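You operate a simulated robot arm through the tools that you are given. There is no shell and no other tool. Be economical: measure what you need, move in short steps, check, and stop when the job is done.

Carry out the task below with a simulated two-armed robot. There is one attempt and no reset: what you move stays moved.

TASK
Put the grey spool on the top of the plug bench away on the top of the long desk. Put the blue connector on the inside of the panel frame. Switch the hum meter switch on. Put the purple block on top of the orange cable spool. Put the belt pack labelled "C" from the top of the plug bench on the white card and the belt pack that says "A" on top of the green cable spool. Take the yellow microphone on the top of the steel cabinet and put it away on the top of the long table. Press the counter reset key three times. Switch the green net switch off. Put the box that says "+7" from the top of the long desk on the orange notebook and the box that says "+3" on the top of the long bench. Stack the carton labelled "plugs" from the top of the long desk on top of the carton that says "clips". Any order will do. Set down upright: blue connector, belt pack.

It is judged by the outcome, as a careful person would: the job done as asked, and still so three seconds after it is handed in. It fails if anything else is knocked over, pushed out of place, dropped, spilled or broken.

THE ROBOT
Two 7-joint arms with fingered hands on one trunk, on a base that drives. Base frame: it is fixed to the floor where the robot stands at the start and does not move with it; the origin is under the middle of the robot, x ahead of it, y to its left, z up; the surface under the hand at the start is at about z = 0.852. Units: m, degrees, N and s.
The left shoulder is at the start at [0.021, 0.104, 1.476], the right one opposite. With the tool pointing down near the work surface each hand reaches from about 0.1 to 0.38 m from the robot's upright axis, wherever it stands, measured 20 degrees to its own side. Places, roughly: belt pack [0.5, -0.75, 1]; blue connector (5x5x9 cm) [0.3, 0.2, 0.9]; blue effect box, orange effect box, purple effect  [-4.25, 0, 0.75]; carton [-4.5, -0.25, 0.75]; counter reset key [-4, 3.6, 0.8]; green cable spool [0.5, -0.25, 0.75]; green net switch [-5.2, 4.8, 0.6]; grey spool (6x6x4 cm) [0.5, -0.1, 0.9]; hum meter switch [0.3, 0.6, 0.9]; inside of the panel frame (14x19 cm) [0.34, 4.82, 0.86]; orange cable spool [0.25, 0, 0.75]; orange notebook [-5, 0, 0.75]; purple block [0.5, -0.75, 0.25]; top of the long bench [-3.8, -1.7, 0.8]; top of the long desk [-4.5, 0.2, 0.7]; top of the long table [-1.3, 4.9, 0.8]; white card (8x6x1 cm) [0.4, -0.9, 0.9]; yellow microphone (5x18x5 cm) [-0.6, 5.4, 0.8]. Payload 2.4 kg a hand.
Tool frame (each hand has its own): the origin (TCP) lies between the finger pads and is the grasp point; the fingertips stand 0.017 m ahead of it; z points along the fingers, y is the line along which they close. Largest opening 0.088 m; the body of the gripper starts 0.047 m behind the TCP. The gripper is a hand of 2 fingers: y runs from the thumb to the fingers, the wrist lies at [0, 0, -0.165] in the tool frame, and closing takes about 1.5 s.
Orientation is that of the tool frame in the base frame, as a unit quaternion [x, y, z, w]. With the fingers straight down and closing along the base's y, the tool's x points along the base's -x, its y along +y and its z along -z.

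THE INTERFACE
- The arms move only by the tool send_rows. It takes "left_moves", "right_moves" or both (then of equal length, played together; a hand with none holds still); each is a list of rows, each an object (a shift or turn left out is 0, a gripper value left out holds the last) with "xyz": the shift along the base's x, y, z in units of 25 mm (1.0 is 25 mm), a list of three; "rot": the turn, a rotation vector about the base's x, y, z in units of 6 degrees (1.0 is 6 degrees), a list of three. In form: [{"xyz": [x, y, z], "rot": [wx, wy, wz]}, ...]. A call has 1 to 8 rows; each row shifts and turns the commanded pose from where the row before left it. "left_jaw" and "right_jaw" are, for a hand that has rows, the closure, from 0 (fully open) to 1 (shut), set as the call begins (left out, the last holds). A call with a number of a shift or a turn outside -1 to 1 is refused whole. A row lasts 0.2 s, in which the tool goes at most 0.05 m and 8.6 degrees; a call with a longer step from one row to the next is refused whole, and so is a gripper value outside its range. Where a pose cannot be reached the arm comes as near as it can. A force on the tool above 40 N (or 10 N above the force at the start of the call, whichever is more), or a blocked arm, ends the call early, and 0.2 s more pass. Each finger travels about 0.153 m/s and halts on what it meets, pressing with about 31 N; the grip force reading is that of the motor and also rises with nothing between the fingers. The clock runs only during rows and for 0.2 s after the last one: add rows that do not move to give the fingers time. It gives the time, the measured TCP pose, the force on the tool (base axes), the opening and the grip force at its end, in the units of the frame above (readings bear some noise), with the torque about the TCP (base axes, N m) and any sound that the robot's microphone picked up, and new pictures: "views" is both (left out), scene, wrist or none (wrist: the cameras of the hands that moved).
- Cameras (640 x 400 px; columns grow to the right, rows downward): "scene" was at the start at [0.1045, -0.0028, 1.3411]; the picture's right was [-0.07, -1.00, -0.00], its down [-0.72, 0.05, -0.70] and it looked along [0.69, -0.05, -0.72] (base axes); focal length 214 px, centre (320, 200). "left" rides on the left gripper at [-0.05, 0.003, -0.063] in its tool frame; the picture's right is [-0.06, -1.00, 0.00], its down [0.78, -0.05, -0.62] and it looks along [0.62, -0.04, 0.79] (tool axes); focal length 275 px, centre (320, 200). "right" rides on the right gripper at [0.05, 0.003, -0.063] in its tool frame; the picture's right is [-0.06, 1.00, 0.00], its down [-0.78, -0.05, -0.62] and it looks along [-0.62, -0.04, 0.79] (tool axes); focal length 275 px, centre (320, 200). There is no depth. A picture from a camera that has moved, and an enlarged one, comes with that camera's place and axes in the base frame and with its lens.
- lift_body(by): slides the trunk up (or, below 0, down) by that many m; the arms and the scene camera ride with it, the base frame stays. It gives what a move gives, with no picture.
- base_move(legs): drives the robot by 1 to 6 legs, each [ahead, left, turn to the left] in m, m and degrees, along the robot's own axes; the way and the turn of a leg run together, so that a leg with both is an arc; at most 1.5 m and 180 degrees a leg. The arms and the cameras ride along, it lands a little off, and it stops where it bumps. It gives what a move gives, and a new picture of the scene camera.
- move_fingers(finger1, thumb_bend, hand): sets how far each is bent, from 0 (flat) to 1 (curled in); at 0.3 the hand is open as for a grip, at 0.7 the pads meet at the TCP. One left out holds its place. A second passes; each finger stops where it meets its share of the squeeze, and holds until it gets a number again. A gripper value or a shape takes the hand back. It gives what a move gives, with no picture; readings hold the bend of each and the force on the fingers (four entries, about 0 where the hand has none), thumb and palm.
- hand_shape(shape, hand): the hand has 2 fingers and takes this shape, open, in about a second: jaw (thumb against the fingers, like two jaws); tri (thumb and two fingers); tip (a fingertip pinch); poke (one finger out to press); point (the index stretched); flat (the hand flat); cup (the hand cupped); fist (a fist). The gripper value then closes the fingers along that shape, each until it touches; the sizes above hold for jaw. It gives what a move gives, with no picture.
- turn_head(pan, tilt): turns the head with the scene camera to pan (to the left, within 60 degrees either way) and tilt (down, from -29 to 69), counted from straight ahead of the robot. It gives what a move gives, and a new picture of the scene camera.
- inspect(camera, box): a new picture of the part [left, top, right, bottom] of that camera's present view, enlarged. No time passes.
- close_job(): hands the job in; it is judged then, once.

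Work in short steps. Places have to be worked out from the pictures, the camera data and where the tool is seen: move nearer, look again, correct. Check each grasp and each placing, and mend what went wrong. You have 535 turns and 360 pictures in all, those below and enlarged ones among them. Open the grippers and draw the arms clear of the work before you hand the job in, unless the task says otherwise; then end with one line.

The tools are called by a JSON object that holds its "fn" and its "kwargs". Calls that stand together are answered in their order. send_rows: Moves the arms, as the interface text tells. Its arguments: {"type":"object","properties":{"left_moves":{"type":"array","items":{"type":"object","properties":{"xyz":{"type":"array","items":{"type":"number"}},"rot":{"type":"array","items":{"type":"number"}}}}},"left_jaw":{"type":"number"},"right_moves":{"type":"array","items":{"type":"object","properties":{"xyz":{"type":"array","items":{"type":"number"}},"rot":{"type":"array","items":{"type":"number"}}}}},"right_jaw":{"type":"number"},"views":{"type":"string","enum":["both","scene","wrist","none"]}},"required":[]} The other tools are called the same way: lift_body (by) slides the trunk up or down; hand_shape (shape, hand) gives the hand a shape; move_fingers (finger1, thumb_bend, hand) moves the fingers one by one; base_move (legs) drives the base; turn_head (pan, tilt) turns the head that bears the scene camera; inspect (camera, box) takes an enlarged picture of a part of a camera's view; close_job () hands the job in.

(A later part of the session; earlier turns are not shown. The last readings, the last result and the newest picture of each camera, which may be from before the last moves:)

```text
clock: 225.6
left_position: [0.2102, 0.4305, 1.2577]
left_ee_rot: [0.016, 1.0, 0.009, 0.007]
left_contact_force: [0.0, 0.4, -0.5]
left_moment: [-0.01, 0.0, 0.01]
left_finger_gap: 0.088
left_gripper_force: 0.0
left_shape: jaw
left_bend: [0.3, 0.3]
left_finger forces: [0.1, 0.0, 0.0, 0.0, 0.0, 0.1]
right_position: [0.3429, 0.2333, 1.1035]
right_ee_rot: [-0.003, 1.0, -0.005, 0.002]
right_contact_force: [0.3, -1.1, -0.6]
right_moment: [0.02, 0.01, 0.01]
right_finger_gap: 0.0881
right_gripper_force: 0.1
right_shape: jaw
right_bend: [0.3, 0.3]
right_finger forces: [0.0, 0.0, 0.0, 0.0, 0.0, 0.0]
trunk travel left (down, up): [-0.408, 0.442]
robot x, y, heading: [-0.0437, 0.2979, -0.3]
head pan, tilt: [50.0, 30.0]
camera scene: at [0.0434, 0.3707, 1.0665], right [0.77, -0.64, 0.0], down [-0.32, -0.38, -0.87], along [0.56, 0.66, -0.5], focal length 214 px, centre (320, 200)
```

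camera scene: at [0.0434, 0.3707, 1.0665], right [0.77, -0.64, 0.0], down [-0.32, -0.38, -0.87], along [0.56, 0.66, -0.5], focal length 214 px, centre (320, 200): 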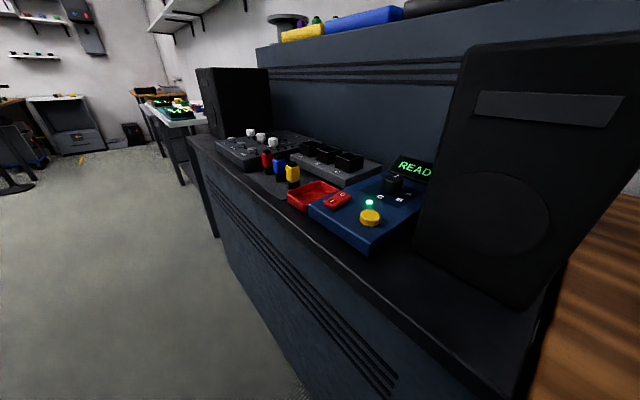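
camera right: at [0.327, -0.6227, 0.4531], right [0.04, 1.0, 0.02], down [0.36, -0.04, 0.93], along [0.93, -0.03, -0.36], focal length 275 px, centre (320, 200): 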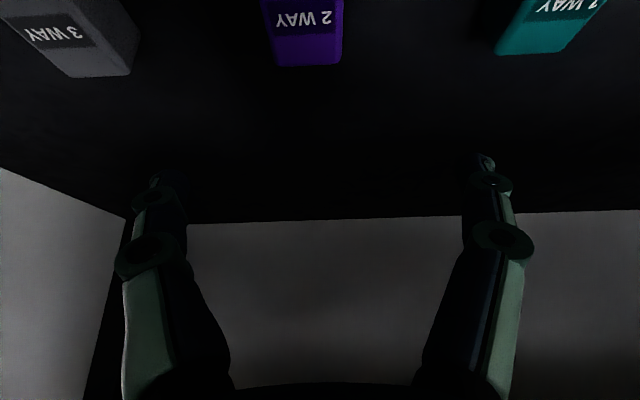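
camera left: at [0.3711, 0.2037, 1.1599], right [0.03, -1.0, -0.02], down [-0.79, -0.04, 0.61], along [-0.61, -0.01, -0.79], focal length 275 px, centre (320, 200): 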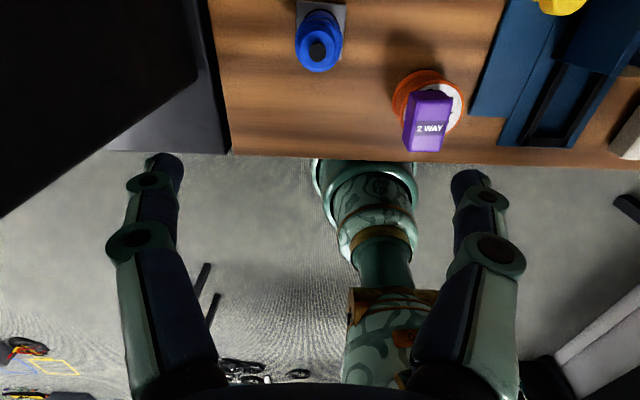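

Now position the right hand over the connector and look.

{"fn": "send_rows", "kwargs": {"right_moves": [{"xyz": [-0.1, -0.5, -0.5]}, {"xyz": [-0.06, -0.55, -0.5]}, {}], "views": "wrist"}}

```text
clock: 226.4
left_position: [0.2102, 0.4297, 1.2574]
left_ee_rot: [0.016, 1.0, 0.008, 0.007]
left_contact_force: [0.4, 1.2, -0.2]
left_moment: [-0.01, -0.01, 0.01]
left_finger_gap: 0.088
left_gripper_force: 0.1
left_shape: jaw
left_bend: [0.3, 0.3]
left_finger forces: [0.0, 0.1, 0.1, 0.1, 0.0, 0.1]
right_position: [0.3397, 0.2077, 1.0795]
right_ee_rot: [-0.002, 1.0, -0.005, 0.001]
right_contact_force: [0.5, 0.3, 0.2]
right_moment: [0.01, 0.0, -0.02]
right_finger_gap: 0.0884
right_gripper_force: 0.0
right_shape: jaw
right_bend: [0.3, 0.3]
right_finger forces: [0.0, 0.0, 0.1, 0.1, 0.0, 0.0]
trunk travel left (down, up): [-0.408, 0.442]
robot x, y, heading: [-0.0436, 0.2981, -0.2]
head pan, tilt: [50.0, 30.0]
camera right: at [0.2907, 0.2118, 1.1419], right [0.06, 1.0, -0.01], down [0.78, -0.04, 0.62], along [0.62, -0.04, -0.78], focal length 275 px, centre (320, 200)
```

right: 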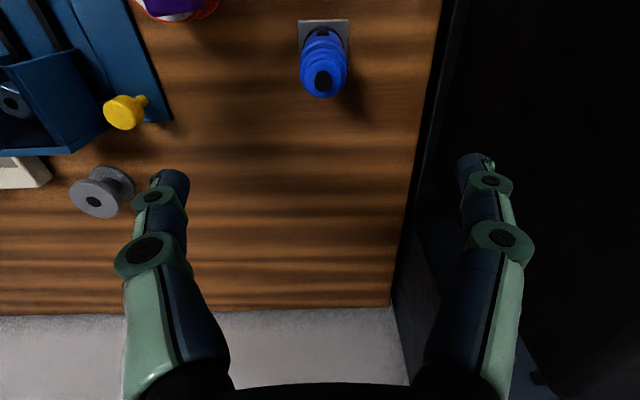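

Aligned. Descend to z≈0.928 and grasp.

{"fn": "send_rows", "kwargs": {"right_moves": [{"xyz": [-0.05, 0, -1]}, {"xyz": [0, 0, -1]}, {"xyz": [0, 0, -1]}, {"xyz": [0, 0, -1]}, {"xyz": [0, 0, -1]}, {"xyz": [0, 0, -1]}, {}], "views": "none"}}

{"fn": "send_rows", "kwargs": {"right_moves": [{}, {}, {}, {}, {}, {}, {}, {}], "right_jaw": 1, "views": "wrist"}}

```text
clock: 228.0
left_position: [0.2109, 0.4285, 1.2582]
left_ee_rot: [0.016, 1.0, 0.009, 0.007]
left_contact_force: [-1.1, -0.1, 0.1]
left_moment: [0.01, -0.02, -0.05]
left_finger_gap: 0.0877
left_gripper_force: 0.0
left_shape: jaw
left_bend: [0.3, 0.3]
left_finger forces: [0.0, 0.0, 0.0, 0.0, 0.1, 0.0]
right_position: [0.3377, 0.208, 0.9279]
right_ee_rot: [-0.003, 1.0, -0.005, 0.002]
right_contact_force: [1.2, 0.3, -0.4]
right_moment: [0.04, -0.01, -0.01]
right_finger_gap: 0.0879
right_gripper_force: 0.0
right_shape: jaw
right_bend: [0.3, 0.3]
right_finger forces: [0.1, 0.0, 0.1, 0.1, 0.1, 0.0]
trunk travel left (down, up): [-0.408, 0.442]
robot x, y, heading: [-0.0428, 0.2985, -0.0]
head pan, tilt: [50.0, 30.0]
```

```text
clock: 229.8
left_position: [0.2104, 0.4284, 1.2587]
left_ee_rot: [0.015, 1.0, 0.008, 0.008]
left_contact_force: [0.1, 0.4, 0.2]
left_moment: [-0.01, 0.03, -0.01]
left_finger_gap: 0.0878
left_gripper_force: 0.1
left_shape: jaw
left_bend: [0.3, 0.3]
left_finger forces: [0.0, 0.0, 0.1, 0.0, 0.1, 0.0]
right_position: [0.3403, 0.2068, 0.9287]
right_ee_rot: [-0.003, 1.0, -0.006, 0.002]
right_contact_force: [0.0, 0.5, -0.3]
right_moment: [-0.01, -0.01, 0.01]
right_finger_gap: 0.0287
right_gripper_force: 31.3
right_shape: jaw
right_bend: [0.74, 0.7]
right_finger forces: [26.2, 0.0, 0.0, 0.0, 26.2, 0.0]
trunk travel left (down, up): [-0.408, 0.442]
robot x, y, heading: [-0.0404, 0.2985, -0.2]
head pan, tilt: [50.0, 30.0]
camera right: at [0.2898, 0.2124, 0.9918], right [0.06, 1.0, -0.01], down [0.78, -0.04, 0.62], along [0.62, -0.04, -0.78], focal length 275 px, centre (320, 200)
```

right: 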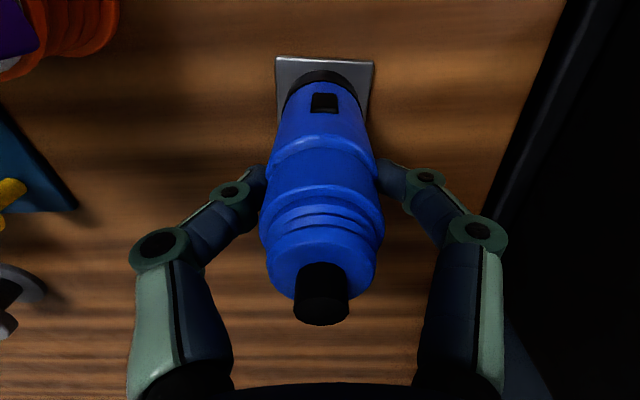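

Gripped. Lift it well clear and check that it comes with its base.

{"fn": "send_rows", "kwargs": {"right_moves": [{"xyz": [0, 0, 1]}, {"xyz": [0, 0, 1]}, {"xyz": [0, 0, 1]}, {"xyz": [0, 0, 1]}, {"xyz": [0, 0, 1]}, {"xyz": [0, 0, 1]}, {"xyz": [0, 0, 1]}, {"xyz": [0, 0, 1]}], "views": "wrist"}}

```text
clock: 231.6
left_position: [0.2106, 0.4291, 1.2587]
left_ee_rot: [0.016, 1.0, 0.009, 0.008]
left_contact_force: [0.5, 0.2, 0.1]
left_moment: [0.0, -0.01, 0.01]
left_finger_gap: 0.0881
left_gripper_force: 0.1
left_shape: jaw
left_bend: [0.3, 0.3]
left_finger forces: [0.1, 0.0, 0.1, 0.1, 0.0, 0.1]
right_position: [0.3372, 0.2057, 1.13]
right_ee_rot: [-0.003, 1.0, -0.005, 0.001]
right_contact_force: [0.1, 0.8, -1.3]
right_moment: [-0.01, -0.04, 0.0]
right_finger_gap: 0.0289
right_gripper_force: 31.1
right_shape: jaw
right_bend: [0.74, 0.7]
right_finger forces: [26.3, 0.0, 0.0, 0.0, 26.3, 0.1]
trunk travel left (down, up): [-0.408, 0.442]
robot x, y, heading: [-0.0377, 0.2958, -0.2]
head pan, tilt: [50.0, 30.0]
camera right: at [0.2885, 0.2111, 1.1927], right [0.06, 1.0, -0.01], down [0.78, -0.04, 0.62], along [0.62, -0.04, -0.78], focal length 275 px, centre (320, 200)
```

right: 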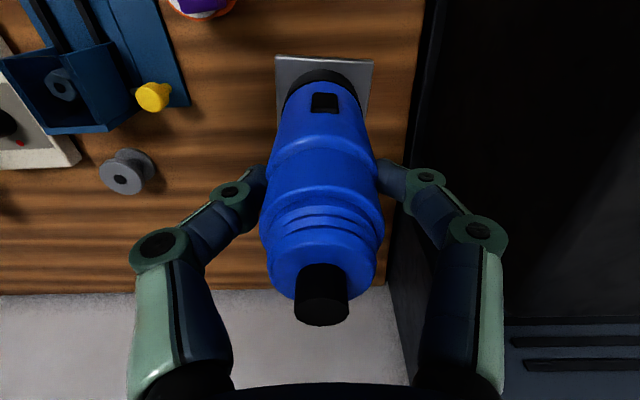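

Connector is securely held. Grey spool sits at ≈[0.469, −0.060]; shift right so the left hand can take it.

{"fn": "base_move", "kwargs": {"legs": [[0, -0.46, 0], [0.07, 0, 0]]}}

{"fn": "send_rows", "kwargs": {"left_moves": [{"xyz": [1, -0.2, 0]}, {"xyz": [1, -0.2, -0.5]}, {"xyz": [1, -0.2, -1]}, {"xyz": [1, -0.2, -1]}, {"xyz": [1, -0.2, -1]}, {"xyz": [1, 0, -1]}, {"xyz": [1, 0, -1]}, {"xyz": [0.4, 0, -1]}], "views": "none"}}

{"fn": "turn_head", "kwargs": {"pan": 10, "tilt": 40}}

```text
clock: 234.9
left_position: [0.2786, -0.027, 1.258]
left_ee_rot: [0.021, 1.0, 0.009, 0.007]
left_contact_force: [0.6, -0.5, 0.2]
left_moment: [0.03, 0.03, 0.01]
left_finger_gap: 0.0879
left_gripper_force: 0.0
left_shape: jaw
left_bend: [0.3, 0.3]
left_finger forces: [0.0, 0.0, 0.0, 0.1, 0.0, 0.0]
right_position: [0.4036, -0.2503, 1.1291]
right_ee_rot: [0.002, 1.0, -0.006, 0.0]
right_contact_force: [-0.1, 0.4, -1.4]
right_moment: [-0.02, -0.01, -0.01]
right_finger_gap: 0.0289
right_gripper_force: 30.6
right_shape: jaw
right_bend: [0.74, 0.7]
right_finger forces: [26.4, 0.0, 0.0, 0.0, 26.3, 0.0]
trunk travel left (down, up): [-0.408, 0.442]
robot x, y, heading: [0.0227, -0.1575, -0.7]
head pan, tilt: [50.0, 30.0]
camera scene: at [0.111, -0.085, 1.0664], right [0.76, -0.65, 0.0], down [-0.33, -0.38, -0.87], along [0.56, 0.66, -0.5], focal length 214 px, centre (320, 200)
```

scene: 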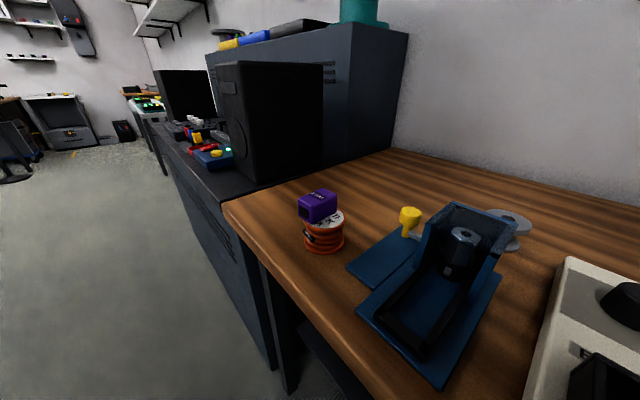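

```text
clock: 236.7
left_position: [0.4633, -0.0525, 1.0951]
left_ee_rot: [0.021, 1.0, 0.008, 0.007]
left_contact_force: [0.1, 0.5, 0.6]
left_moment: [0.01, 0.03, 0.01]
left_finger_gap: 0.0882
left_gripper_force: 0.1
left_shape: jaw
left_bend: [0.3, 0.3]
left_finger forces: [0.0, 0.0, 0.0, 0.0, 0.0, 0.0]
right_position: [0.4021, -0.252, 1.1293]
right_ee_rot: [0.002, 1.0, -0.005, 0.002]
right_contact_force: [-0.1, -0.6, -1.7]
right_moment: [0.01, 0.0, 0.02]
right_finger_gap: 0.0288
right_gripper_force: 31.0
right_shape: jaw
right_bend: [0.74, 0.7]
right_finger forces: [26.3, 0.1, 0.1, 0.1, 26.4, 0.1]
trunk travel left (down, up): [-0.408, 0.442]
robot x, y, heading: [0.0227, -0.1557, -0.5]
head pan, tilt: [50.0, 30.0]
```

```text
clock: 237.8
left_position: [0.4634, -0.0506, 1.0952]
left_ee_rot: [0.021, 1.0, 0.008, 0.007]
left_contact_force: [0.7, 0.1, 0.4]
left_moment: [0.01, 0.0, 0.02]
left_finger_gap: 0.0879
left_gripper_force: 0.0
left_shape: jaw
left_bend: [0.3, 0.3]
left_finger forces: [0.0, 0.1, 0.0, 0.0, 0.0, 0.0]
right_position: [0.4025, -0.2511, 1.1298]
right_ee_rot: [0.001, 1.0, -0.005, 0.001]
right_contact_force: [0.4, 0.3, -1.7]
right_moment: [0.02, -0.04, 0.01]
right_finger_gap: 0.0291
right_gripper_force: 31.0
right_shape: jaw
right_bend: [0.74, 0.7]
right_finger forces: [26.5, 0.0, 0.0, 0.0, 26.3, 0.0]
trunk travel left (down, up): [-0.408, 0.442]
robot x, y, heading: [0.0194, -0.1548, -0.6]
head pan, tilt: [10.0, 40.0]
camera scene: at [0.1352, -0.1397, 1.0511], right [0.16, -0.99, 0.0], down [-0.63, -0.1, -0.77], along [0.76, 0.13, -0.64], focal length 214 px, centre (320, 200)
```

scene: 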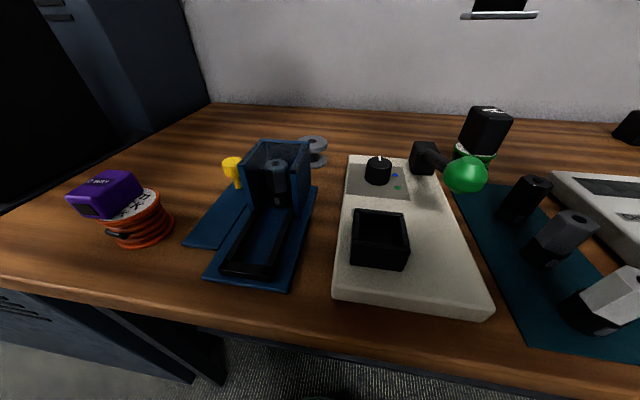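

{"fn": "inspect", "kwargs": {"camera": "left", "box": [200, 0, 440, 200]}}

{"fn": "inspect", "kwargs": {"camera": "scene", "box": [240, 110, 360, 190]}}

```text
2.00 times, centred on (320, 100) of left
camera zoom: at [0.5117, -0.0523, 1.1601], right [0.02, -1.0, -0.02], down [-0.79, -0.03, 0.61], along [-0.61, 0.0, -0.79], focal length 551 px, centre (320, 400)
```

zoom: 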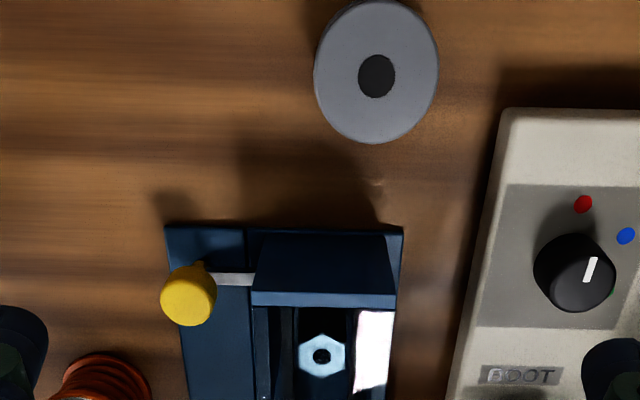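

```text
5.00 times, centred on (300, 150) of scene
camera zoom: at [0.1352, -0.1397, 1.0511], right [0.16, -0.99, 0.0], down [-0.63, -0.1, -0.77], along [0.76, 0.13, -0.64], focal length 1072 px, centre (420, 450)
```

zoom: 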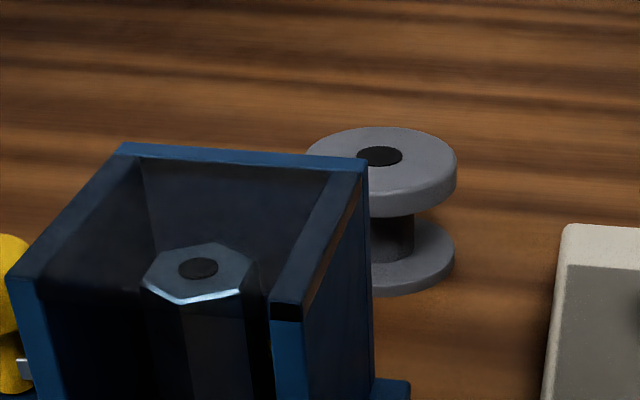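

Spool centre ≈[0.478, −0.070]. Align and descend with the left hand.

{"fn": "send_rows", "kwargs": {"left_moves": [{"xyz": [0.3, -0.4, -0.5]}, {"xyz": [0.28, -0.38, -1]}, {"xyz": [0, 0, -1]}, {"xyz": [0, 0, -1]}, {"xyz": [0, 0, -1]}, {"xyz": [0, 0, -1]}, {}], "views": "wrist"}}

```text
clock: 239.4
left_position: [0.4758, -0.0722, 0.9584]
left_ee_rot: [0.021, 1.0, 0.009, 0.007]
left_contact_force: [0.7, -0.3, 0.6]
left_moment: [0.04, 0.0, -0.01]
left_finger_gap: 0.088
left_gripper_force: 0.0
left_shape: jaw
left_bend: [0.3, 0.3]
left_finger forces: [0.0, 0.0, 0.0, 0.1, 0.1, 0.0]
right_position: [0.4035, -0.2522, 1.1296]
right_ee_rot: [0.001, 1.0, -0.004, 0.002]
right_contact_force: [0.1, -0.4, -2.3]
right_moment: [0.02, -0.01, -0.02]
right_finger_gap: 0.0291
right_gripper_force: 30.5
right_shape: jaw
right_bend: [0.74, 0.7]
right_finger forces: [26.4, 0.0, 0.0, 0.1, 26.4, 0.0]
trunk travel left (down, up): [-0.408, 0.442]
robot x, y, heading: [0.0241, -0.1539, -0.7]
head pan, tilt: [10.0, 40.0]
camera left: at [0.5256, -0.0734, 1.0226], right [0.02, -1.0, -0.02], down [-0.79, -0.03, 0.61], along [-0.61, 0.0, -0.8], focal length 275 px, centre (320, 200)
```

left: 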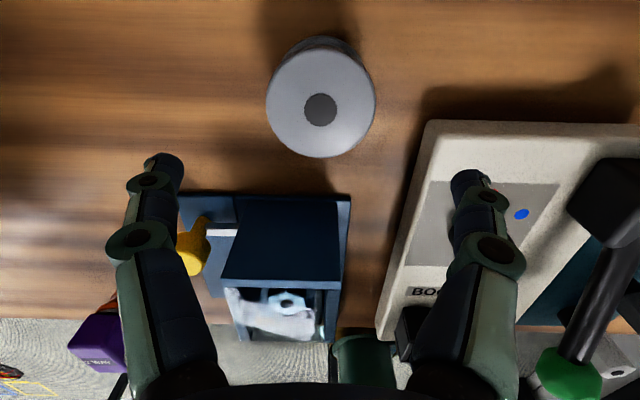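

Centred. Descend the rest and close.

{"fn": "send_rows", "kwargs": {"left_moves": [{"xyz": [0.15, 0, -1]}, {"xyz": [0, 0, -1]}, {"xyz": [0, 0, -1]}, {"xyz": [0, 0, -0.2]}, {}], "views": "none"}}

{"fn": "send_rows", "kwargs": {"left_moves": [{}, {}, {}, {}, {}, {}, {}], "left_jaw": 1, "views": "none"}}

{"fn": "send_rows", "kwargs": {"left_moves": [{"xyz": [0, 0, 1]}, {"xyz": [0, 0, 1]}, {"xyz": [0, 0, 1]}, {"xyz": [0, 0, 1]}, {"xyz": [0, 0, 1]}, {"xyz": [0, 0, 1]}, {"xyz": [0, 0, 1]}, {"xyz": [-1, 0, 1]}], "views": "wrist"}}

```text
clock: 240.6
left_position: [0.4823, -0.072, 0.8772]
left_ee_rot: [0.021, 1.0, 0.008, 0.008]
left_contact_force: [-0.1, -0.4, 0.7]
left_moment: [0.02, 0.01, 0.02]
left_finger_gap: 0.0881
left_gripper_force: 0.1
left_shape: jaw
left_bend: [0.3, 0.3]
left_finger forces: [0.0, 0.0, 0.1, 0.0, 0.0, 0.0]
right_position: [0.4022, -0.2509, 1.1293]
right_ee_rot: [0.002, 1.0, -0.005, 0.002]
right_contact_force: [0.5, -0.3, -1.6]
right_moment: [0.0, 0.02, 0.06]
right_finger_gap: 0.029
right_gripper_force: 31.4
right_shape: jaw
right_bend: [0.74, 0.7]
right_finger forces: [26.4, 0.0, 0.0, 0.1, 26.4, 0.1]
trunk travel left (down, up): [-0.408, 0.442]
robot x, y, heading: [0.027, -0.1552, -0.8]
head pan, tilt: [10.0, 40.0]
```

```text
clock: 242.2
left_position: [0.4808, -0.0726, 0.8794]
left_ee_rot: [0.02, 1.0, 0.008, 0.007]
left_contact_force: [0.2, -0.5, -0.2]
left_moment: [-0.01, 0.04, 0.0]
left_finger_gap: 0.0465
left_gripper_force: 30.5
left_shape: jaw
left_bend: [0.73, 0.72]
left_finger forces: [26.6, 0.1, 0.0, 0.1, 26.6, 0.1]
right_position: [0.4037, -0.2514, 1.1281]
right_ee_rot: [0.002, 1.0, -0.006, 0.002]
right_contact_force: [0.2, 0.5, -1.5]
right_moment: [-0.02, -0.01, 0.03]
right_finger_gap: 0.0287
right_gripper_force: 31.1
right_shape: jaw
right_bend: [0.74, 0.7]
right_finger forces: [26.4, 0.0, 0.0, 0.0, 26.4, 0.0]
trunk travel left (down, up): [-0.408, 0.442]
robot x, y, heading: [0.0243, -0.1547, -0.6]
head pan, tilt: [10.0, 40.0]
```

```text
clock: 244.0
left_position: [0.4547, -0.0722, 1.0798]
left_ee_rot: [0.02, 1.0, 0.009, 0.007]
left_contact_force: [-0.2, 0.2, -0.4]
left_moment: [0.06, -0.03, -0.02]
left_finger_gap: 0.0464
left_gripper_force: 30.9
left_shape: jaw
left_bend: [0.73, 0.72]
left_finger forces: [26.7, 0.0, 0.0, 0.0, 26.7, 0.1]
right_position: [0.4025, -0.2512, 1.1298]
right_ee_rot: [0.002, 1.0, -0.005, 0.001]
right_contact_force: [-0.2, 0.6, -1.1]
right_moment: [0.01, 0.01, 0.04]
right_finger_gap: 0.029
right_gripper_force: 31.3
right_shape: jaw
right_bend: [0.74, 0.7]
right_finger forces: [26.4, 0.1, 0.0, 0.1, 26.5, 0.1]
trunk travel left (down, up): [-0.408, 0.442]
robot x, y, heading: [0.0222, -0.1511, -0.7]
head pan, tilt: [10.0, 40.0]
camera left: at [0.5041, -0.0743, 1.144], right [0.02, -1.0, -0.02], down [-0.79, -0.03, 0.61], along [-0.61, 0.0, -0.79], focal length 275 px, centre (320, 200)
```

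left: 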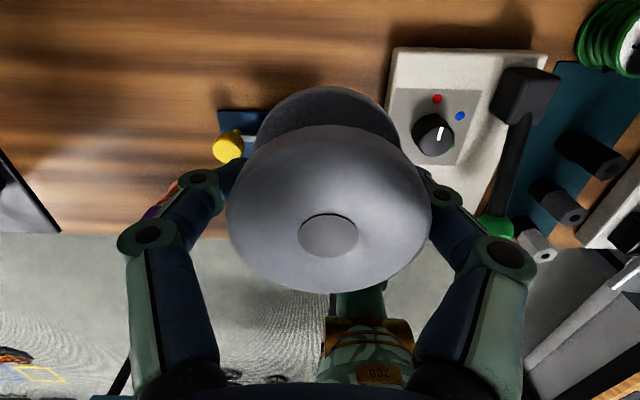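

Both items are held. Retract the hands and back off, then drive left along the console toward the panel frame.

{"fn": "send_rows", "kwargs": {"left_moves": [{"xyz": [-1, 0.5, 0.5]}, {"xyz": [-1, 0.5, 0.5]}, {"xyz": [-1, 0.5, 0.5]}, {"xyz": [-1, 0.3, 0.3]}, {"xyz": [-1, 0.3, 0]}], "right_moves": [{"xyz": [-1, -0.3, 0]}, {"xyz": [-1, -0.3, 0]}, {"xyz": [-1, -0.3, 0]}, {"xyz": [-0.5, 0, 0]}, {}], "views": "none"}}

{"fn": "base_move", "kwargs": {"legs": [[-0.45, 0, 0.6], [0, 1.4, 0]]}}

{"fn": "turn_head", "kwargs": {"pan": 55, "tilt": 20}}

```text
clock: 245.2
left_position: [0.3293, -0.0201, 1.1216]
left_ee_rot: [0.021, 1.0, 0.008, 0.007]
left_contact_force: [0.3, 0.1, -1.6]
left_moment: [0.05, -0.01, -0.01]
left_finger_gap: 0.0464
left_gripper_force: 30.9
left_shape: jaw
left_bend: [0.73, 0.72]
left_finger forces: [26.7, 0.0, 0.0, 0.0, 26.7, 0.1]
right_position: [0.316, -0.2726, 1.1285]
right_ee_rot: [0.002, 1.0, -0.006, 0.002]
right_contact_force: [-0.2, -0.7, -2.2]
right_moment: [0.0, 0.0, 0.0]
right_finger_gap: 0.0291
right_gripper_force: 30.9
right_shape: jaw
right_bend: [0.74, 0.7]
right_finger forces: [26.3, 0.1, 0.0, 0.0, 26.4, 0.1]
trunk travel left (down, up): [-0.408, 0.442]
robot x, y, heading: [0.0242, -0.1537, -0.6]
head pan, tilt: [10.0, 40.0]
```

```text
clock: 254.6
left_position: [-0.1341, 1.4032, 1.1224]
left_ee_rot: [0.011, 1.0, 0.009, 0.006]
left_contact_force: [-0.6, 0.8, -0.5]
left_moment: [-0.01, 0.03, 0.0]
left_finger_gap: 0.0463
left_gripper_force: 30.9
left_shape: jaw
left_bend: [0.73, 0.72]
left_finger forces: [26.6, 0.0, 0.1, 0.0, 26.7, 0.0]
right_position: [-0.1454, 1.1509, 1.1301]
right_ee_rot: [-0.007, 1.0, -0.005, 0.001]
right_contact_force: [0.1, 0.3, -1.9]
right_moment: [0.03, 0.01, 0.02]
right_finger_gap: 0.029
right_gripper_force: 31.0
right_shape: jaw
right_bend: [0.74, 0.7]
right_finger forces: [26.3, 0.0, 0.1, 0.1, 26.3, 0.0]
trunk travel left (down, up): [-0.408, 0.442]
robot x, y, heading: [-0.4371, 1.2642, 0.6]
head pan, tilt: [10.0, 40.0]
camera scene: at [-0.3279, 1.2805, 1.0511], right [0.18, -0.98, 0.0], down [-0.63, -0.12, -0.77], along [0.75, 0.14, -0.64], focal length 214 px, centre (320, 200)
```

scene: 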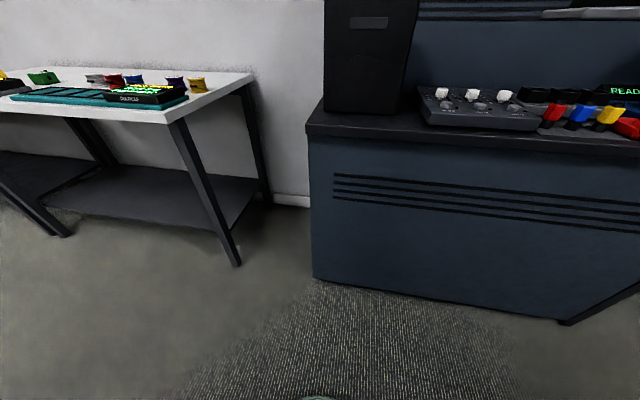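

```text
clock: 255.7
left_position: [-0.1338, 1.4035, 1.1228]
left_ee_rot: [0.012, 1.0, 0.01, 0.007]
left_contact_force: [0.4, 0.2, -1.1]
left_moment: [0.02, -0.01, 0.0]
left_finger_gap: 0.0468
left_gripper_force: 31.0
left_shape: jaw
left_bend: [0.73, 0.72]
left_finger forces: [26.7, 0.0, 0.0, 0.0, 26.7, 0.1]
right_position: [-0.1452, 1.1511, 1.1281]
right_ee_rot: [-0.008, 1.0, -0.006, 0.002]
right_contact_force: [0.3, -0.1, -1.4]
right_moment: [0.0, 0.0, -0.02]
right_finger_gap: 0.0291
right_gripper_force: 30.7
right_shape: jaw
right_bend: [0.74, 0.7]
right_finger forces: [26.4, 0.0, 0.0, 0.1, 26.4, 0.0]
trunk travel left (down, up): [-0.408, 0.442]
robot x, y, heading: [-0.4379, 1.2639, 0.6]
head pan, tilt: [55.0, 20.0]
camera scene: at [-0.3586, 1.3417, 1.0825], right [0.82, -0.57, 0.0], down [-0.19, -0.28, -0.94], along [0.53, 0.77, -0.34], focal length 214 px, centre (320, 200)
```

scene: 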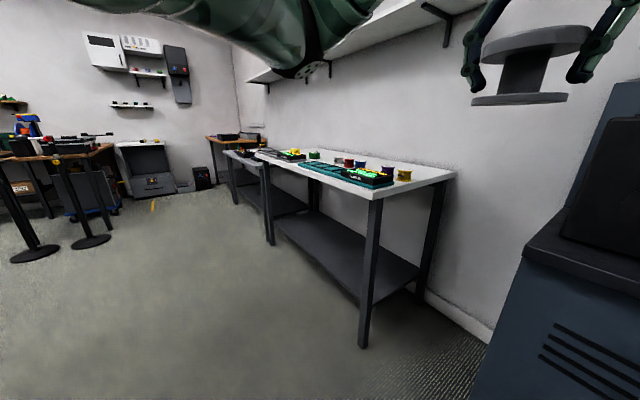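

The way left is clear. Drive 2.7 m further left.

{"fn": "base_move", "kwargs": {"legs": [[0, 1.4, -0.6], [0, 1.3, 0]]}}

{"fn": "turn_head", "kwargs": {"pan": 35, "tilt": 25}}

```text
clock: 268.8
left_position: [-0.1609, 4.1072, 1.1208]
left_ee_rot: [0.009, 1.0, 0.009, 0.006]
left_contact_force: [-0.2, 0.5, -0.9]
left_moment: [-0.01, -0.02, -0.03]
left_finger_gap: 0.0464
left_gripper_force: 30.6
left_shape: jaw
left_bend: [0.73, 0.72]
left_finger forces: [26.7, 0.0, 0.0, 0.1, 26.8, 0.1]
right_position: [-0.1705, 3.8527, 1.1283]
right_ee_rot: [-0.009, 1.0, -0.006, 0.002]
right_contact_force: [-0.4, 0.3, -1.4]
right_moment: [0.0, 0.0, 0.01]
right_finger_gap: 0.0291
right_gripper_force: 30.7
right_shape: jaw
right_bend: [0.74, 0.7]
right_finger forces: [26.5, 0.1, 0.0, 0.0, 26.4, 0.1]
trunk travel left (down, up): [-0.408, 0.442]
robot x, y, heading: [-0.4672, 3.9668, 0.9]
head pan, tilt: [55.0, 20.0]
camera scene: at [-0.3847, 4.0435, 1.0825], right [0.83, -0.56, 0.0], down [-0.19, -0.28, -0.94], along [0.53, 0.78, -0.34], focal length 214 px, centre (320, 200)
```

scene: 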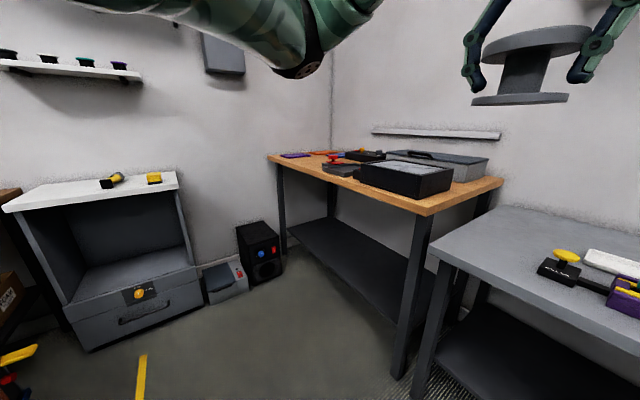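

```text
clock: 269.7
left_position: [-0.1605, 4.1067, 1.122]
left_ee_rot: [0.009, 1.0, 0.009, 0.008]
left_contact_force: [1.0, 0.2, -0.8]
left_moment: [0.03, 0.02, 0.0]
left_finger_gap: 0.0464
left_gripper_force: 31.0
left_shape: jaw
left_bend: [0.73, 0.72]
left_finger forces: [26.7, 0.0, 0.0, 0.0, 26.7, 0.0]
right_position: [-0.1703, 3.8536, 1.1295]
right_ee_rot: [-0.009, 1.0, -0.006, 0.001]
right_contact_force: [-0.5, -0.1, -2.1]
right_moment: [-0.03, 0.0, 0.02]
right_finger_gap: 0.0289
right_gripper_force: 30.9
right_shape: jaw
right_bend: [0.74, 0.7]
right_finger forces: [26.4, 0.0, 0.0, 0.1, 26.4, 0.0]
trunk travel left (down, up): [-0.408, 0.442]
robot x, y, heading: [-0.4674, 3.9633, 0.6]
head pan, tilt: [35.0, 25.0]
camera scene: at [-0.3624, 4.0203, 1.0745], right [0.58, -0.81, 0.0], down [-0.34, -0.25, -0.91], along [0.74, 0.53, -0.42], focal length 214 px, centre (320, 200)
```

scene: 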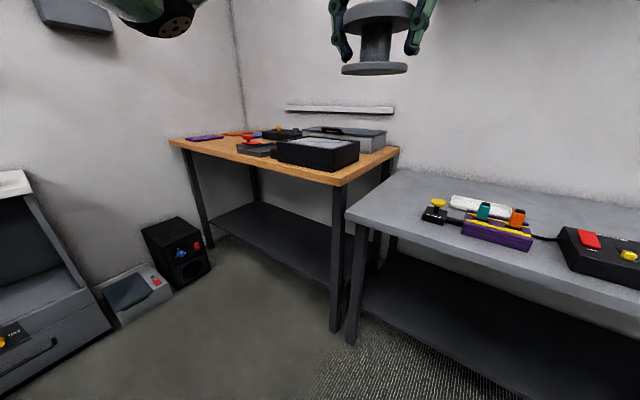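

The wood table with an open black frame is ahead-left. Move left a bit and closer for a better look.

{"fn": "base_move", "kwargs": {"legs": [[0.15, 0.5, -0.6]]}}

{"fn": "turn_head", "kwargs": {"pan": 15, "tilt": 25}}

```text
clock: 272.7
left_position: [-0.0109, 4.5945, 1.1219]
left_ee_rot: [0.019, 1.0, 0.009, 0.007]
left_contact_force: [-1.2, 0.4, 0.4]
left_moment: [0.01, 0.04, 0.01]
left_finger_gap: 0.0464
left_gripper_force: 31.1
left_shape: jaw
left_bend: [0.73, 0.72]
left_finger forces: [26.7, 0.0, 0.0, 0.1, 26.7, 0.0]
right_position: [-0.026, 4.3422, 1.1291]
right_ee_rot: [0.0, 1.0, -0.005, 0.002]
right_contact_force: [-0.6, -0.2, -1.7]
right_moment: [-0.01, -0.01, 0.03]
right_finger_gap: 0.0292
right_gripper_force: 30.9
right_shape: jaw
right_bend: [0.74, 0.7]
right_finger forces: [26.3, 0.1, 0.0, 0.2, 26.3, 0.1]
trunk travel left (down, up): [-0.408, 0.442]
robot x, y, heading: [-0.3197, 4.4589, -0.5]
head pan, tilt: [35.0, 25.0]
camera scene: at [-0.214, 4.5141, 1.0744], right [0.57, -0.82, 0.0], down [-0.35, -0.24, -0.91], along [0.75, 0.51, -0.42], focal length 214 px, centre (320, 200)
```

scene: 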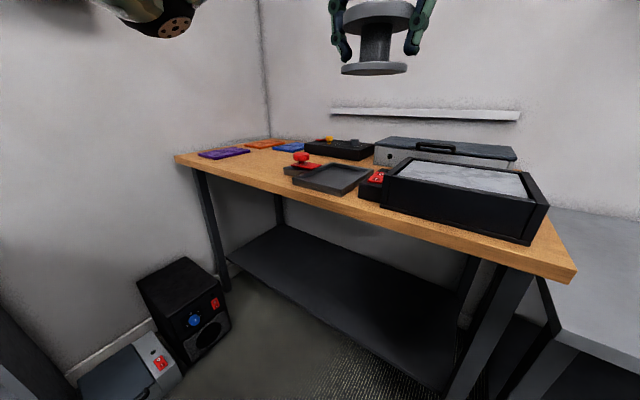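

```text
clock: 273.5
left_position: [-0.0121, 4.5958, 1.1215]
left_ee_rot: [0.02, 1.0, 0.008, 0.008]
left_contact_force: [-0.3, -0.8, -0.2]
left_moment: [-0.01, 0.05, -0.04]
left_finger_gap: 0.0464
left_gripper_force: 31.2
left_shape: jaw
left_bend: [0.73, 0.72]
left_finger forces: [26.7, 0.1, 0.1, 0.0, 26.7, 0.0]
right_position: [-0.0258, 4.3428, 1.1277]
right_ee_rot: [0.0, 1.0, -0.005, 0.003]
right_contact_force: [-0.5, 0.4, -1.9]
right_moment: [0.01, -0.02, 0.0]
right_finger_gap: 0.0288
right_gripper_force: 31.1
right_shape: jaw
right_bend: [0.74, 0.7]
right_finger forces: [26.4, 0.0, 0.0, 0.0, 26.4, 0.0]
trunk travel left (down, up): [-0.408, 0.442]
robot x, y, heading: [-0.3182, 4.4592, -0.2]
head pan, tilt: [15.0, 25.0]
camera scene: at [-0.2008, 4.4848, 1.0745], right [0.25, -0.97, 0.0], down [-0.41, -0.11, -0.91], along [0.88, 0.23, -0.42], focal length 214 px, centre (320, 200)
```

scene: 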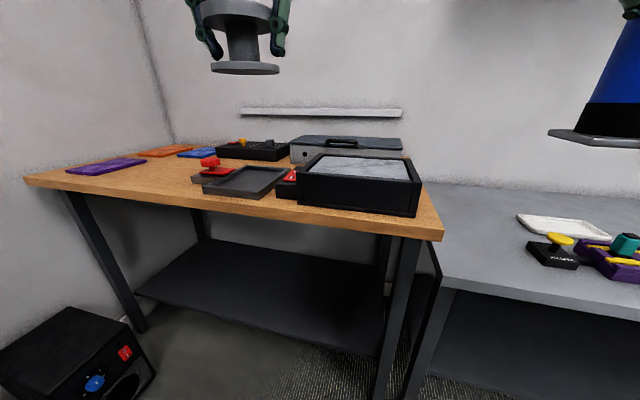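

{"fn": "inspect", "kwargs": {"camera": "scene", "box": [180, 120, 430, 240]}}

```text
2.56 times, centred on (305, 180) of scene
camera zoom: at [-0.2008, 4.4848, 1.0745], right [0.25, -0.97, 0.0], down [-0.41, -0.11, -0.91], along [0.88, 0.23, -0.42], focal length 549 px, centre (358, 251)
```

zoom: 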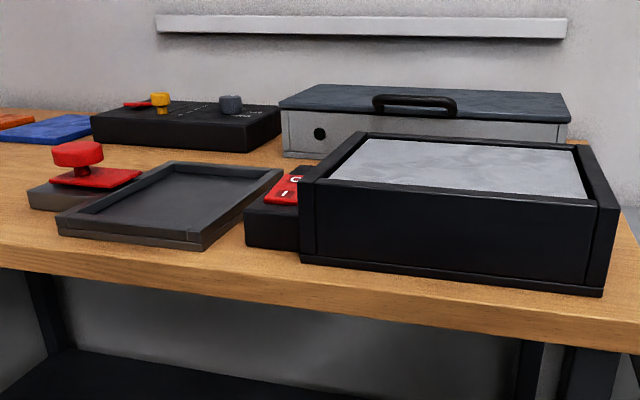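

The low rimmed tray is the panel frame. Move so the right hand is over it.

{"fn": "base_move", "kwargs": {"legs": [[0.1, 0.42, 0], [0.12, 0, 0.3]]}}

{"fn": "turn_head", "kwargs": {"pan": -10, "tilt": 45}}

```text
clock: 277.0
left_position: [0.2129, 5.0156, 1.1222]
left_ee_rot: [0.017, 1.0, 0.009, 0.007]
left_contact_force: [0.4, -0.2, 0.2]
left_moment: [0.01, 0.0, 0.01]
left_finger_gap: 0.0464
left_gripper_force: 31.3
left_shape: jaw
left_bend: [0.73, 0.72]
left_finger forces: [26.7, 0.0, 0.0, 0.0, 26.7, 0.0]
right_position: [0.1997, 4.7623, 1.1289]
right_ee_rot: [-0.003, 1.0, -0.005, 0.001]
right_contact_force: [0.3, 0.4, -2.5]
right_moment: [0.03, -0.03, 0.0]
right_finger_gap: 0.0288
right_gripper_force: 31.1
right_shape: jaw
right_bend: [0.74, 0.7]
right_finger forces: [26.4, 0.0, 0.0, 0.0, 26.4, 0.1]
trunk travel left (down, up): [-0.408, 0.442]
robot x, y, heading: [-0.0937, 4.8744, -0.3]
head pan, tilt: [15.0, 25.0]
camera scene: at [0.0224, 4.9034, 1.0744], right [0.26, -0.97, 0.0], down [-0.41, -0.11, -0.91], along [0.88, 0.23, -0.42], focal length 214 px, centre (320, 200)
```

scene: 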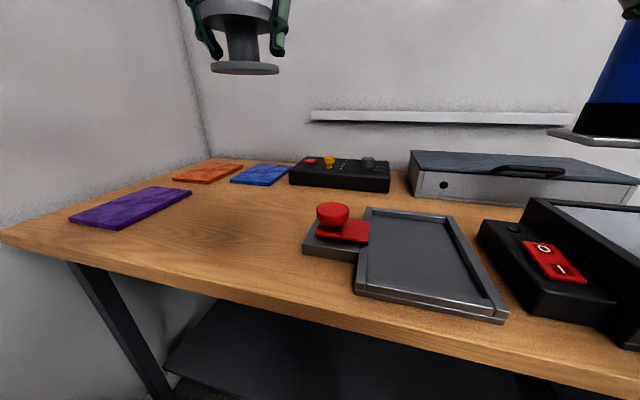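

```text
clock: 277.9
left_position: [0.2113, 5.0159, 1.122]
left_ee_rot: [0.017, 1.0, 0.009, 0.007]
left_contact_force: [-0.4, -0.2, -0.7]
left_moment: [0.03, -0.03, 0.02]
left_finger_gap: 0.0465
left_gripper_force: 30.8
left_shape: jaw
left_bend: [0.73, 0.72]
left_finger forces: [26.8, 0.1, 0.0, 0.0, 26.7, 0.1]
right_position: [0.1981, 4.7632, 1.1293]
right_ee_rot: [-0.003, 1.0, -0.005, 0.002]
right_contact_force: [0.6, 0.8, -1.4]
right_moment: [0.02, -0.02, 0.0]
right_finger_gap: 0.0292
right_gripper_force: 30.7
right_shape: jaw
right_bend: [0.74, 0.7]
right_finger forces: [26.3, 0.0, 0.1, 0.0, 26.4, 0.0]
trunk travel left (down, up): [-0.408, 0.442]
robot x, y, heading: [-0.096, 4.877, -0.6]
head pan, tilt: [-10.0, 45.0]
camera scene: at [0.0129, 4.8656, 1.0439], right [-0.18, -0.98, 0.0], down [-0.7, 0.12, -0.71], along [0.7, -0.12, -0.71], focal length 214 px, centre (320, 200)
```

scene: 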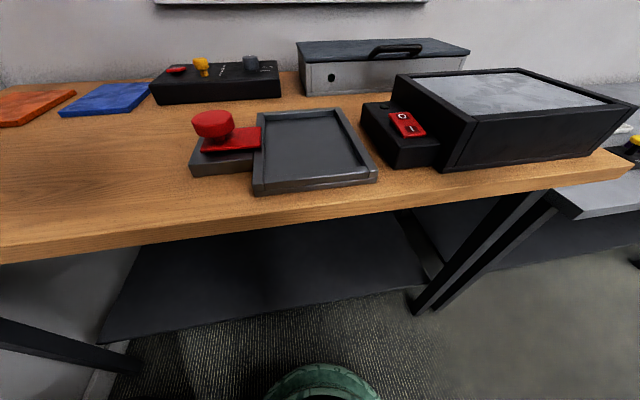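

Tray interior centre ≈[0.325, 4.83]. Bring the connector over it and lower.

{"fn": "send_rows", "kwargs": {"right_moves": [{"xyz": [0.85, 0.45, 0]}, {"xyz": [0.85, 0.45, 0]}, {"xyz": [0.85, 0.45, 0]}, {"xyz": [0.85, 0.45, -1]}, {"xyz": [0.85, 0.45, -1]}, {"xyz": [0.8, 0.43, -1]}, {"xyz": [0, 0, -1]}, {"xyz": [0, 0, -1]}], "views": "none"}}

{"fn": "send_rows", "kwargs": {"right_moves": [{"xyz": [0, 0, -0.8]}, {"xyz": [0, 0, -0.6]}, {}], "views": "scene"}}

```text
clock: 279.7
left_position: [0.2111, 5.0158, 1.1217]
left_ee_rot: [0.016, 1.0, 0.009, 0.008]
left_contact_force: [0.1, 0.4, 0.1]
left_moment: [0.02, 0.01, 0.04]
left_finger_gap: 0.0464
left_gripper_force: 31.3
left_shape: jaw
left_bend: [0.73, 0.72]
left_finger forces: [26.7, 0.0, 0.1, 0.0, 26.7, 0.0]
right_position: [0.3246, 4.8297, 1.0043]
right_ee_rot: [-0.003, 1.0, -0.005, 0.001]
right_contact_force: [0.3, 0.8, -1.5]
right_moment: [0.01, 0.02, 0.01]
right_finger_gap: 0.029
right_gripper_force: 31.5
right_shape: jaw
right_bend: [0.74, 0.7]
right_finger forces: [26.5, 0.0, 0.0, 0.1, 26.5, 0.0]
trunk travel left (down, up): [-0.408, 0.442]
robot x, y, heading: [-0.0943, 4.877, -0.4]
head pan, tilt: [-10.0, 45.0]
```

```text
clock: 280.5
left_position: [0.2115, 5.0164, 1.1223]
left_ee_rot: [0.016, 1.0, 0.009, 0.007]
left_contact_force: [0.1, 0.7, -0.1]
left_moment: [0.01, -0.01, 0.0]
left_finger_gap: 0.0465
left_gripper_force: 30.9
left_shape: jaw
left_bend: [0.73, 0.72]
left_finger forces: [26.7, 0.0, 0.1, 0.0, 26.7, 0.0]
right_position: [0.3231, 4.8302, 0.9704]
right_ee_rot: [-0.003, 1.0, -0.005, 0.002]
right_contact_force: [1.1, 0.8, -1.5]
right_moment: [0.01, 0.0, -0.02]
right_finger_gap: 0.0289
right_gripper_force: 30.6
right_shape: jaw
right_bend: [0.74, 0.7]
right_finger forces: [26.4, 0.1, 0.0, 0.0, 26.4, 0.1]
trunk travel left (down, up): [-0.408, 0.442]
robot x, y, heading: [-0.0974, 4.8785, -0.4]
head pan, tilt: [-10.0, 45.0]
camera scene: at [0.0129, 4.8655, 1.0439], right [-0.18, -0.98, 0.0], down [-0.7, 0.12, -0.71], along [0.7, -0.12, -0.71], focal length 214 px, centre (320, 200)
```

scene: 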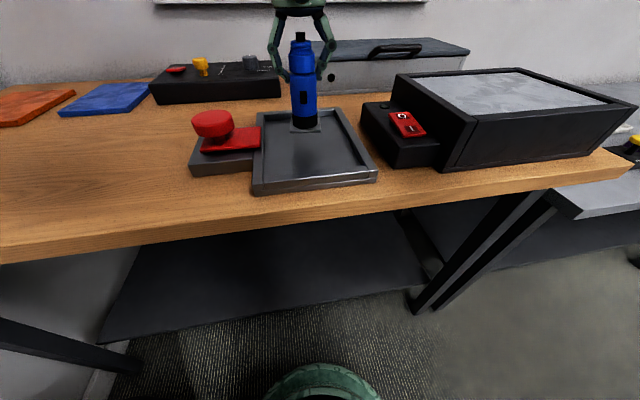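

Good position. Lower to contact.

{"fn": "send_rows", "kwargs": {"right_moves": [{"xyz": [0, 0, -0.5]}, {"xyz": [0, 0, -0.4]}, {"xyz": [0, 0, -0.15]}, {}], "views": "none"}}

{"fn": "send_rows", "kwargs": {"right_moves": [{"xyz": [0, 0, -0.12]}, {"xyz": [0, 0, -0.12]}, {}], "views": "none"}}

```text
clock: 281.5
left_position: [0.2103, 5.0155, 1.1222]
left_ee_rot: [0.017, 1.0, 0.009, 0.008]
left_contact_force: [0.0, -0.3, -0.9]
left_moment: [0.01, 0.0, -0.01]
left_finger_gap: 0.0465
left_gripper_force: 31.1
left_shape: jaw
left_bend: [0.73, 0.72]
left_finger forces: [26.6, 0.1, 0.0, 0.0, 26.6, 0.0]
right_position: [0.3242, 4.8289, 0.9435]
right_ee_rot: [-0.003, 1.0, -0.005, 0.002]
right_contact_force: [0.3, 0.7, -1.1]
right_moment: [-0.01, -0.01, 0.04]
right_finger_gap: 0.0291
right_gripper_force: 31.2
right_shape: jaw
right_bend: [0.74, 0.7]
right_finger forces: [26.3, 0.1, 0.0, 0.0, 26.3, 0.0]
trunk travel left (down, up): [-0.408, 0.442]
robot x, y, heading: [-0.0945, 4.8767, 0.2]
head pan, tilt: [-10.0, 45.0]
```

```text
clock: 282.3
left_position: [0.2113, 5.016, 1.1214]
left_ee_rot: [0.017, 1.0, 0.008, 0.007]
left_contact_force: [-0.1, 0.1, -0.1]
left_moment: [0.0, 0.0, -0.03]
left_finger_gap: 0.0466
left_gripper_force: 30.9
left_shape: jaw
left_bend: [0.73, 0.72]
left_finger forces: [26.8, 0.0, 0.0, 0.0, 26.8, 0.1]
right_position: [0.3241, 4.8289, 0.938]
right_ee_rot: [-0.003, 1.0, -0.005, 0.003]
right_contact_force: [1.4, -0.4, 5.8]
right_moment: [-0.05, -0.01, -0.03]
right_finger_gap: 0.03
right_gripper_force: 30.7
right_shape: jaw
right_bend: [0.75, 0.71]
right_finger forces: [27.3, 0.1, 0.0, 0.0, 27.9, 0.0]
trunk travel left (down, up): [-0.408, 0.442]
robot x, y, heading: [-0.0954, 4.8792, -0.4]
head pan, tilt: [-10.0, 45.0]
```

Contact. Open in two stages and rise.

{"fn": "send_rows", "kwargs": {"right_moves": [{}, {}, {}, {}], "right_jaw": 0.5, "views": "none"}}

{"fn": "send_rows", "kwargs": {"right_moves": [{}, {}, {}, {}, {"xyz": [0, 0, 0.5]}, {"xyz": [0, 0, 1]}, {"xyz": [0, 0, 1]}, {"xyz": [0, 0, 1]}], "right_jaw": 0, "views": "none"}}

{"fn": "send_rows", "kwargs": {"right_moves": [{"xyz": [0, 0, 1]}, {"xyz": [0, 0, 1]}, {"xyz": [0, 0, 1]}, {"xyz": [-1, 0, 0]}, {"xyz": [-1, 0, 0]}], "views": "scene"}}

```text
clock: 283.3
left_position: [0.2115, 5.0155, 1.1215]
left_ee_rot: [0.016, 1.0, 0.009, 0.007]
left_contact_force: [-0.4, 0.0, -0.4]
left_moment: [-0.03, -0.05, 0.06]
left_finger_gap: 0.0465
left_gripper_force: 30.9
left_shape: jaw
left_bend: [0.73, 0.72]
left_finger forces: [26.7, 0.0, 0.0, 0.0, 26.6, 0.0]
right_position: [0.3237, 4.8288, 0.9377]
right_ee_rot: [-0.003, 1.0, -0.006, 0.001]
right_contact_force: [1.1, -0.2, -0.6]
right_moment: [-0.01, 0.05, 0.02]
right_finger_gap: 0.0435
right_gripper_force: 0.0
right_shape: jaw
right_bend: [0.73, 0.7]
right_finger forces: [0.1, 0.1, 0.0, 0.0, 0.0, 0.1]
trunk travel left (down, up): [-0.408, 0.442]
robot x, y, heading: [-0.0947, 4.8752, -0.3]
head pan, tilt: [-10.0, 45.0]
```

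```text
clock: 285.1
left_position: [0.211, 5.0165, 1.1214]
left_ee_rot: [0.016, 1.0, 0.008, 0.007]
left_contact_force: [-0.4, -0.1, 0.0]
left_moment: [0.02, 0.01, -0.03]
left_finger_gap: 0.0466
left_gripper_force: 30.8
left_shape: jaw
left_bend: [0.73, 0.72]
left_finger forces: [26.7, 0.1, 0.0, 0.0, 26.8, 0.1]
right_position: [0.3224, 4.8283, 1.0237]
right_ee_rot: [-0.002, 1.0, -0.004, 0.001]
right_contact_force: [-0.3, -0.1, -0.1]
right_moment: [0.03, -0.01, -0.01]
right_finger_gap: 0.0879
right_gripper_force: 0.1
right_shape: jaw
right_bend: [0.3, 0.3]
right_finger forces: [0.0, 0.1, 0.1, 0.0, 0.0, 0.1]
trunk travel left (down, up): [-0.408, 0.442]
robot x, y, heading: [-0.0933, 4.8779, -0.1]
head pan, tilt: [-10.0, 45.0]
```

```text
clock: 286.3
left_position: [0.2095, 5.0164, 1.1224]
left_ee_rot: [0.016, 1.0, 0.008, 0.007]
left_contact_force: [-1.3, -0.5, -0.2]
left_moment: [-0.01, 0.04, -0.05]
left_finger_gap: 0.0465
left_gripper_force: 31.1
left_shape: jaw
left_bend: [0.73, 0.72]
left_finger forces: [26.7, 0.0, 0.0, 0.1, 26.7, 0.1]
right_position: [0.2748, 4.8297, 1.0989]
right_ee_rot: [-0.002, 1.0, -0.006, 0.002]
right_contact_force: [0.5, -1.1, 0.2]
right_moment: [0.01, 0.01, 0.01]
right_finger_gap: 0.0879
right_gripper_force: 0.0
right_shape: jaw
right_bend: [0.3, 0.3]
right_finger forces: [0.1, 0.0, 0.0, 0.0, 0.1, 0.1]
trunk travel left (down, up): [-0.408, 0.442]
robot x, y, heading: [-0.0971, 4.879, -0.1]
head pan, tilt: [-10.0, 45.0]
camera scene: at [0.0127, 4.8655, 1.0439], right [-0.18, -0.98, 0.0], down [-0.7, 0.12, -0.71], along [0.7, -0.12, -0.71], focal length 214 px, centre (320, 200)
```

scene: 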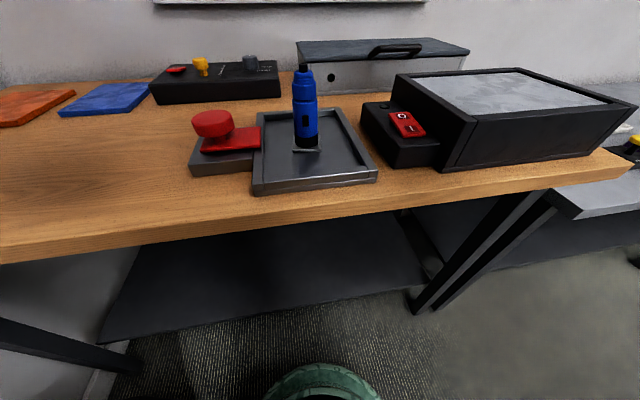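

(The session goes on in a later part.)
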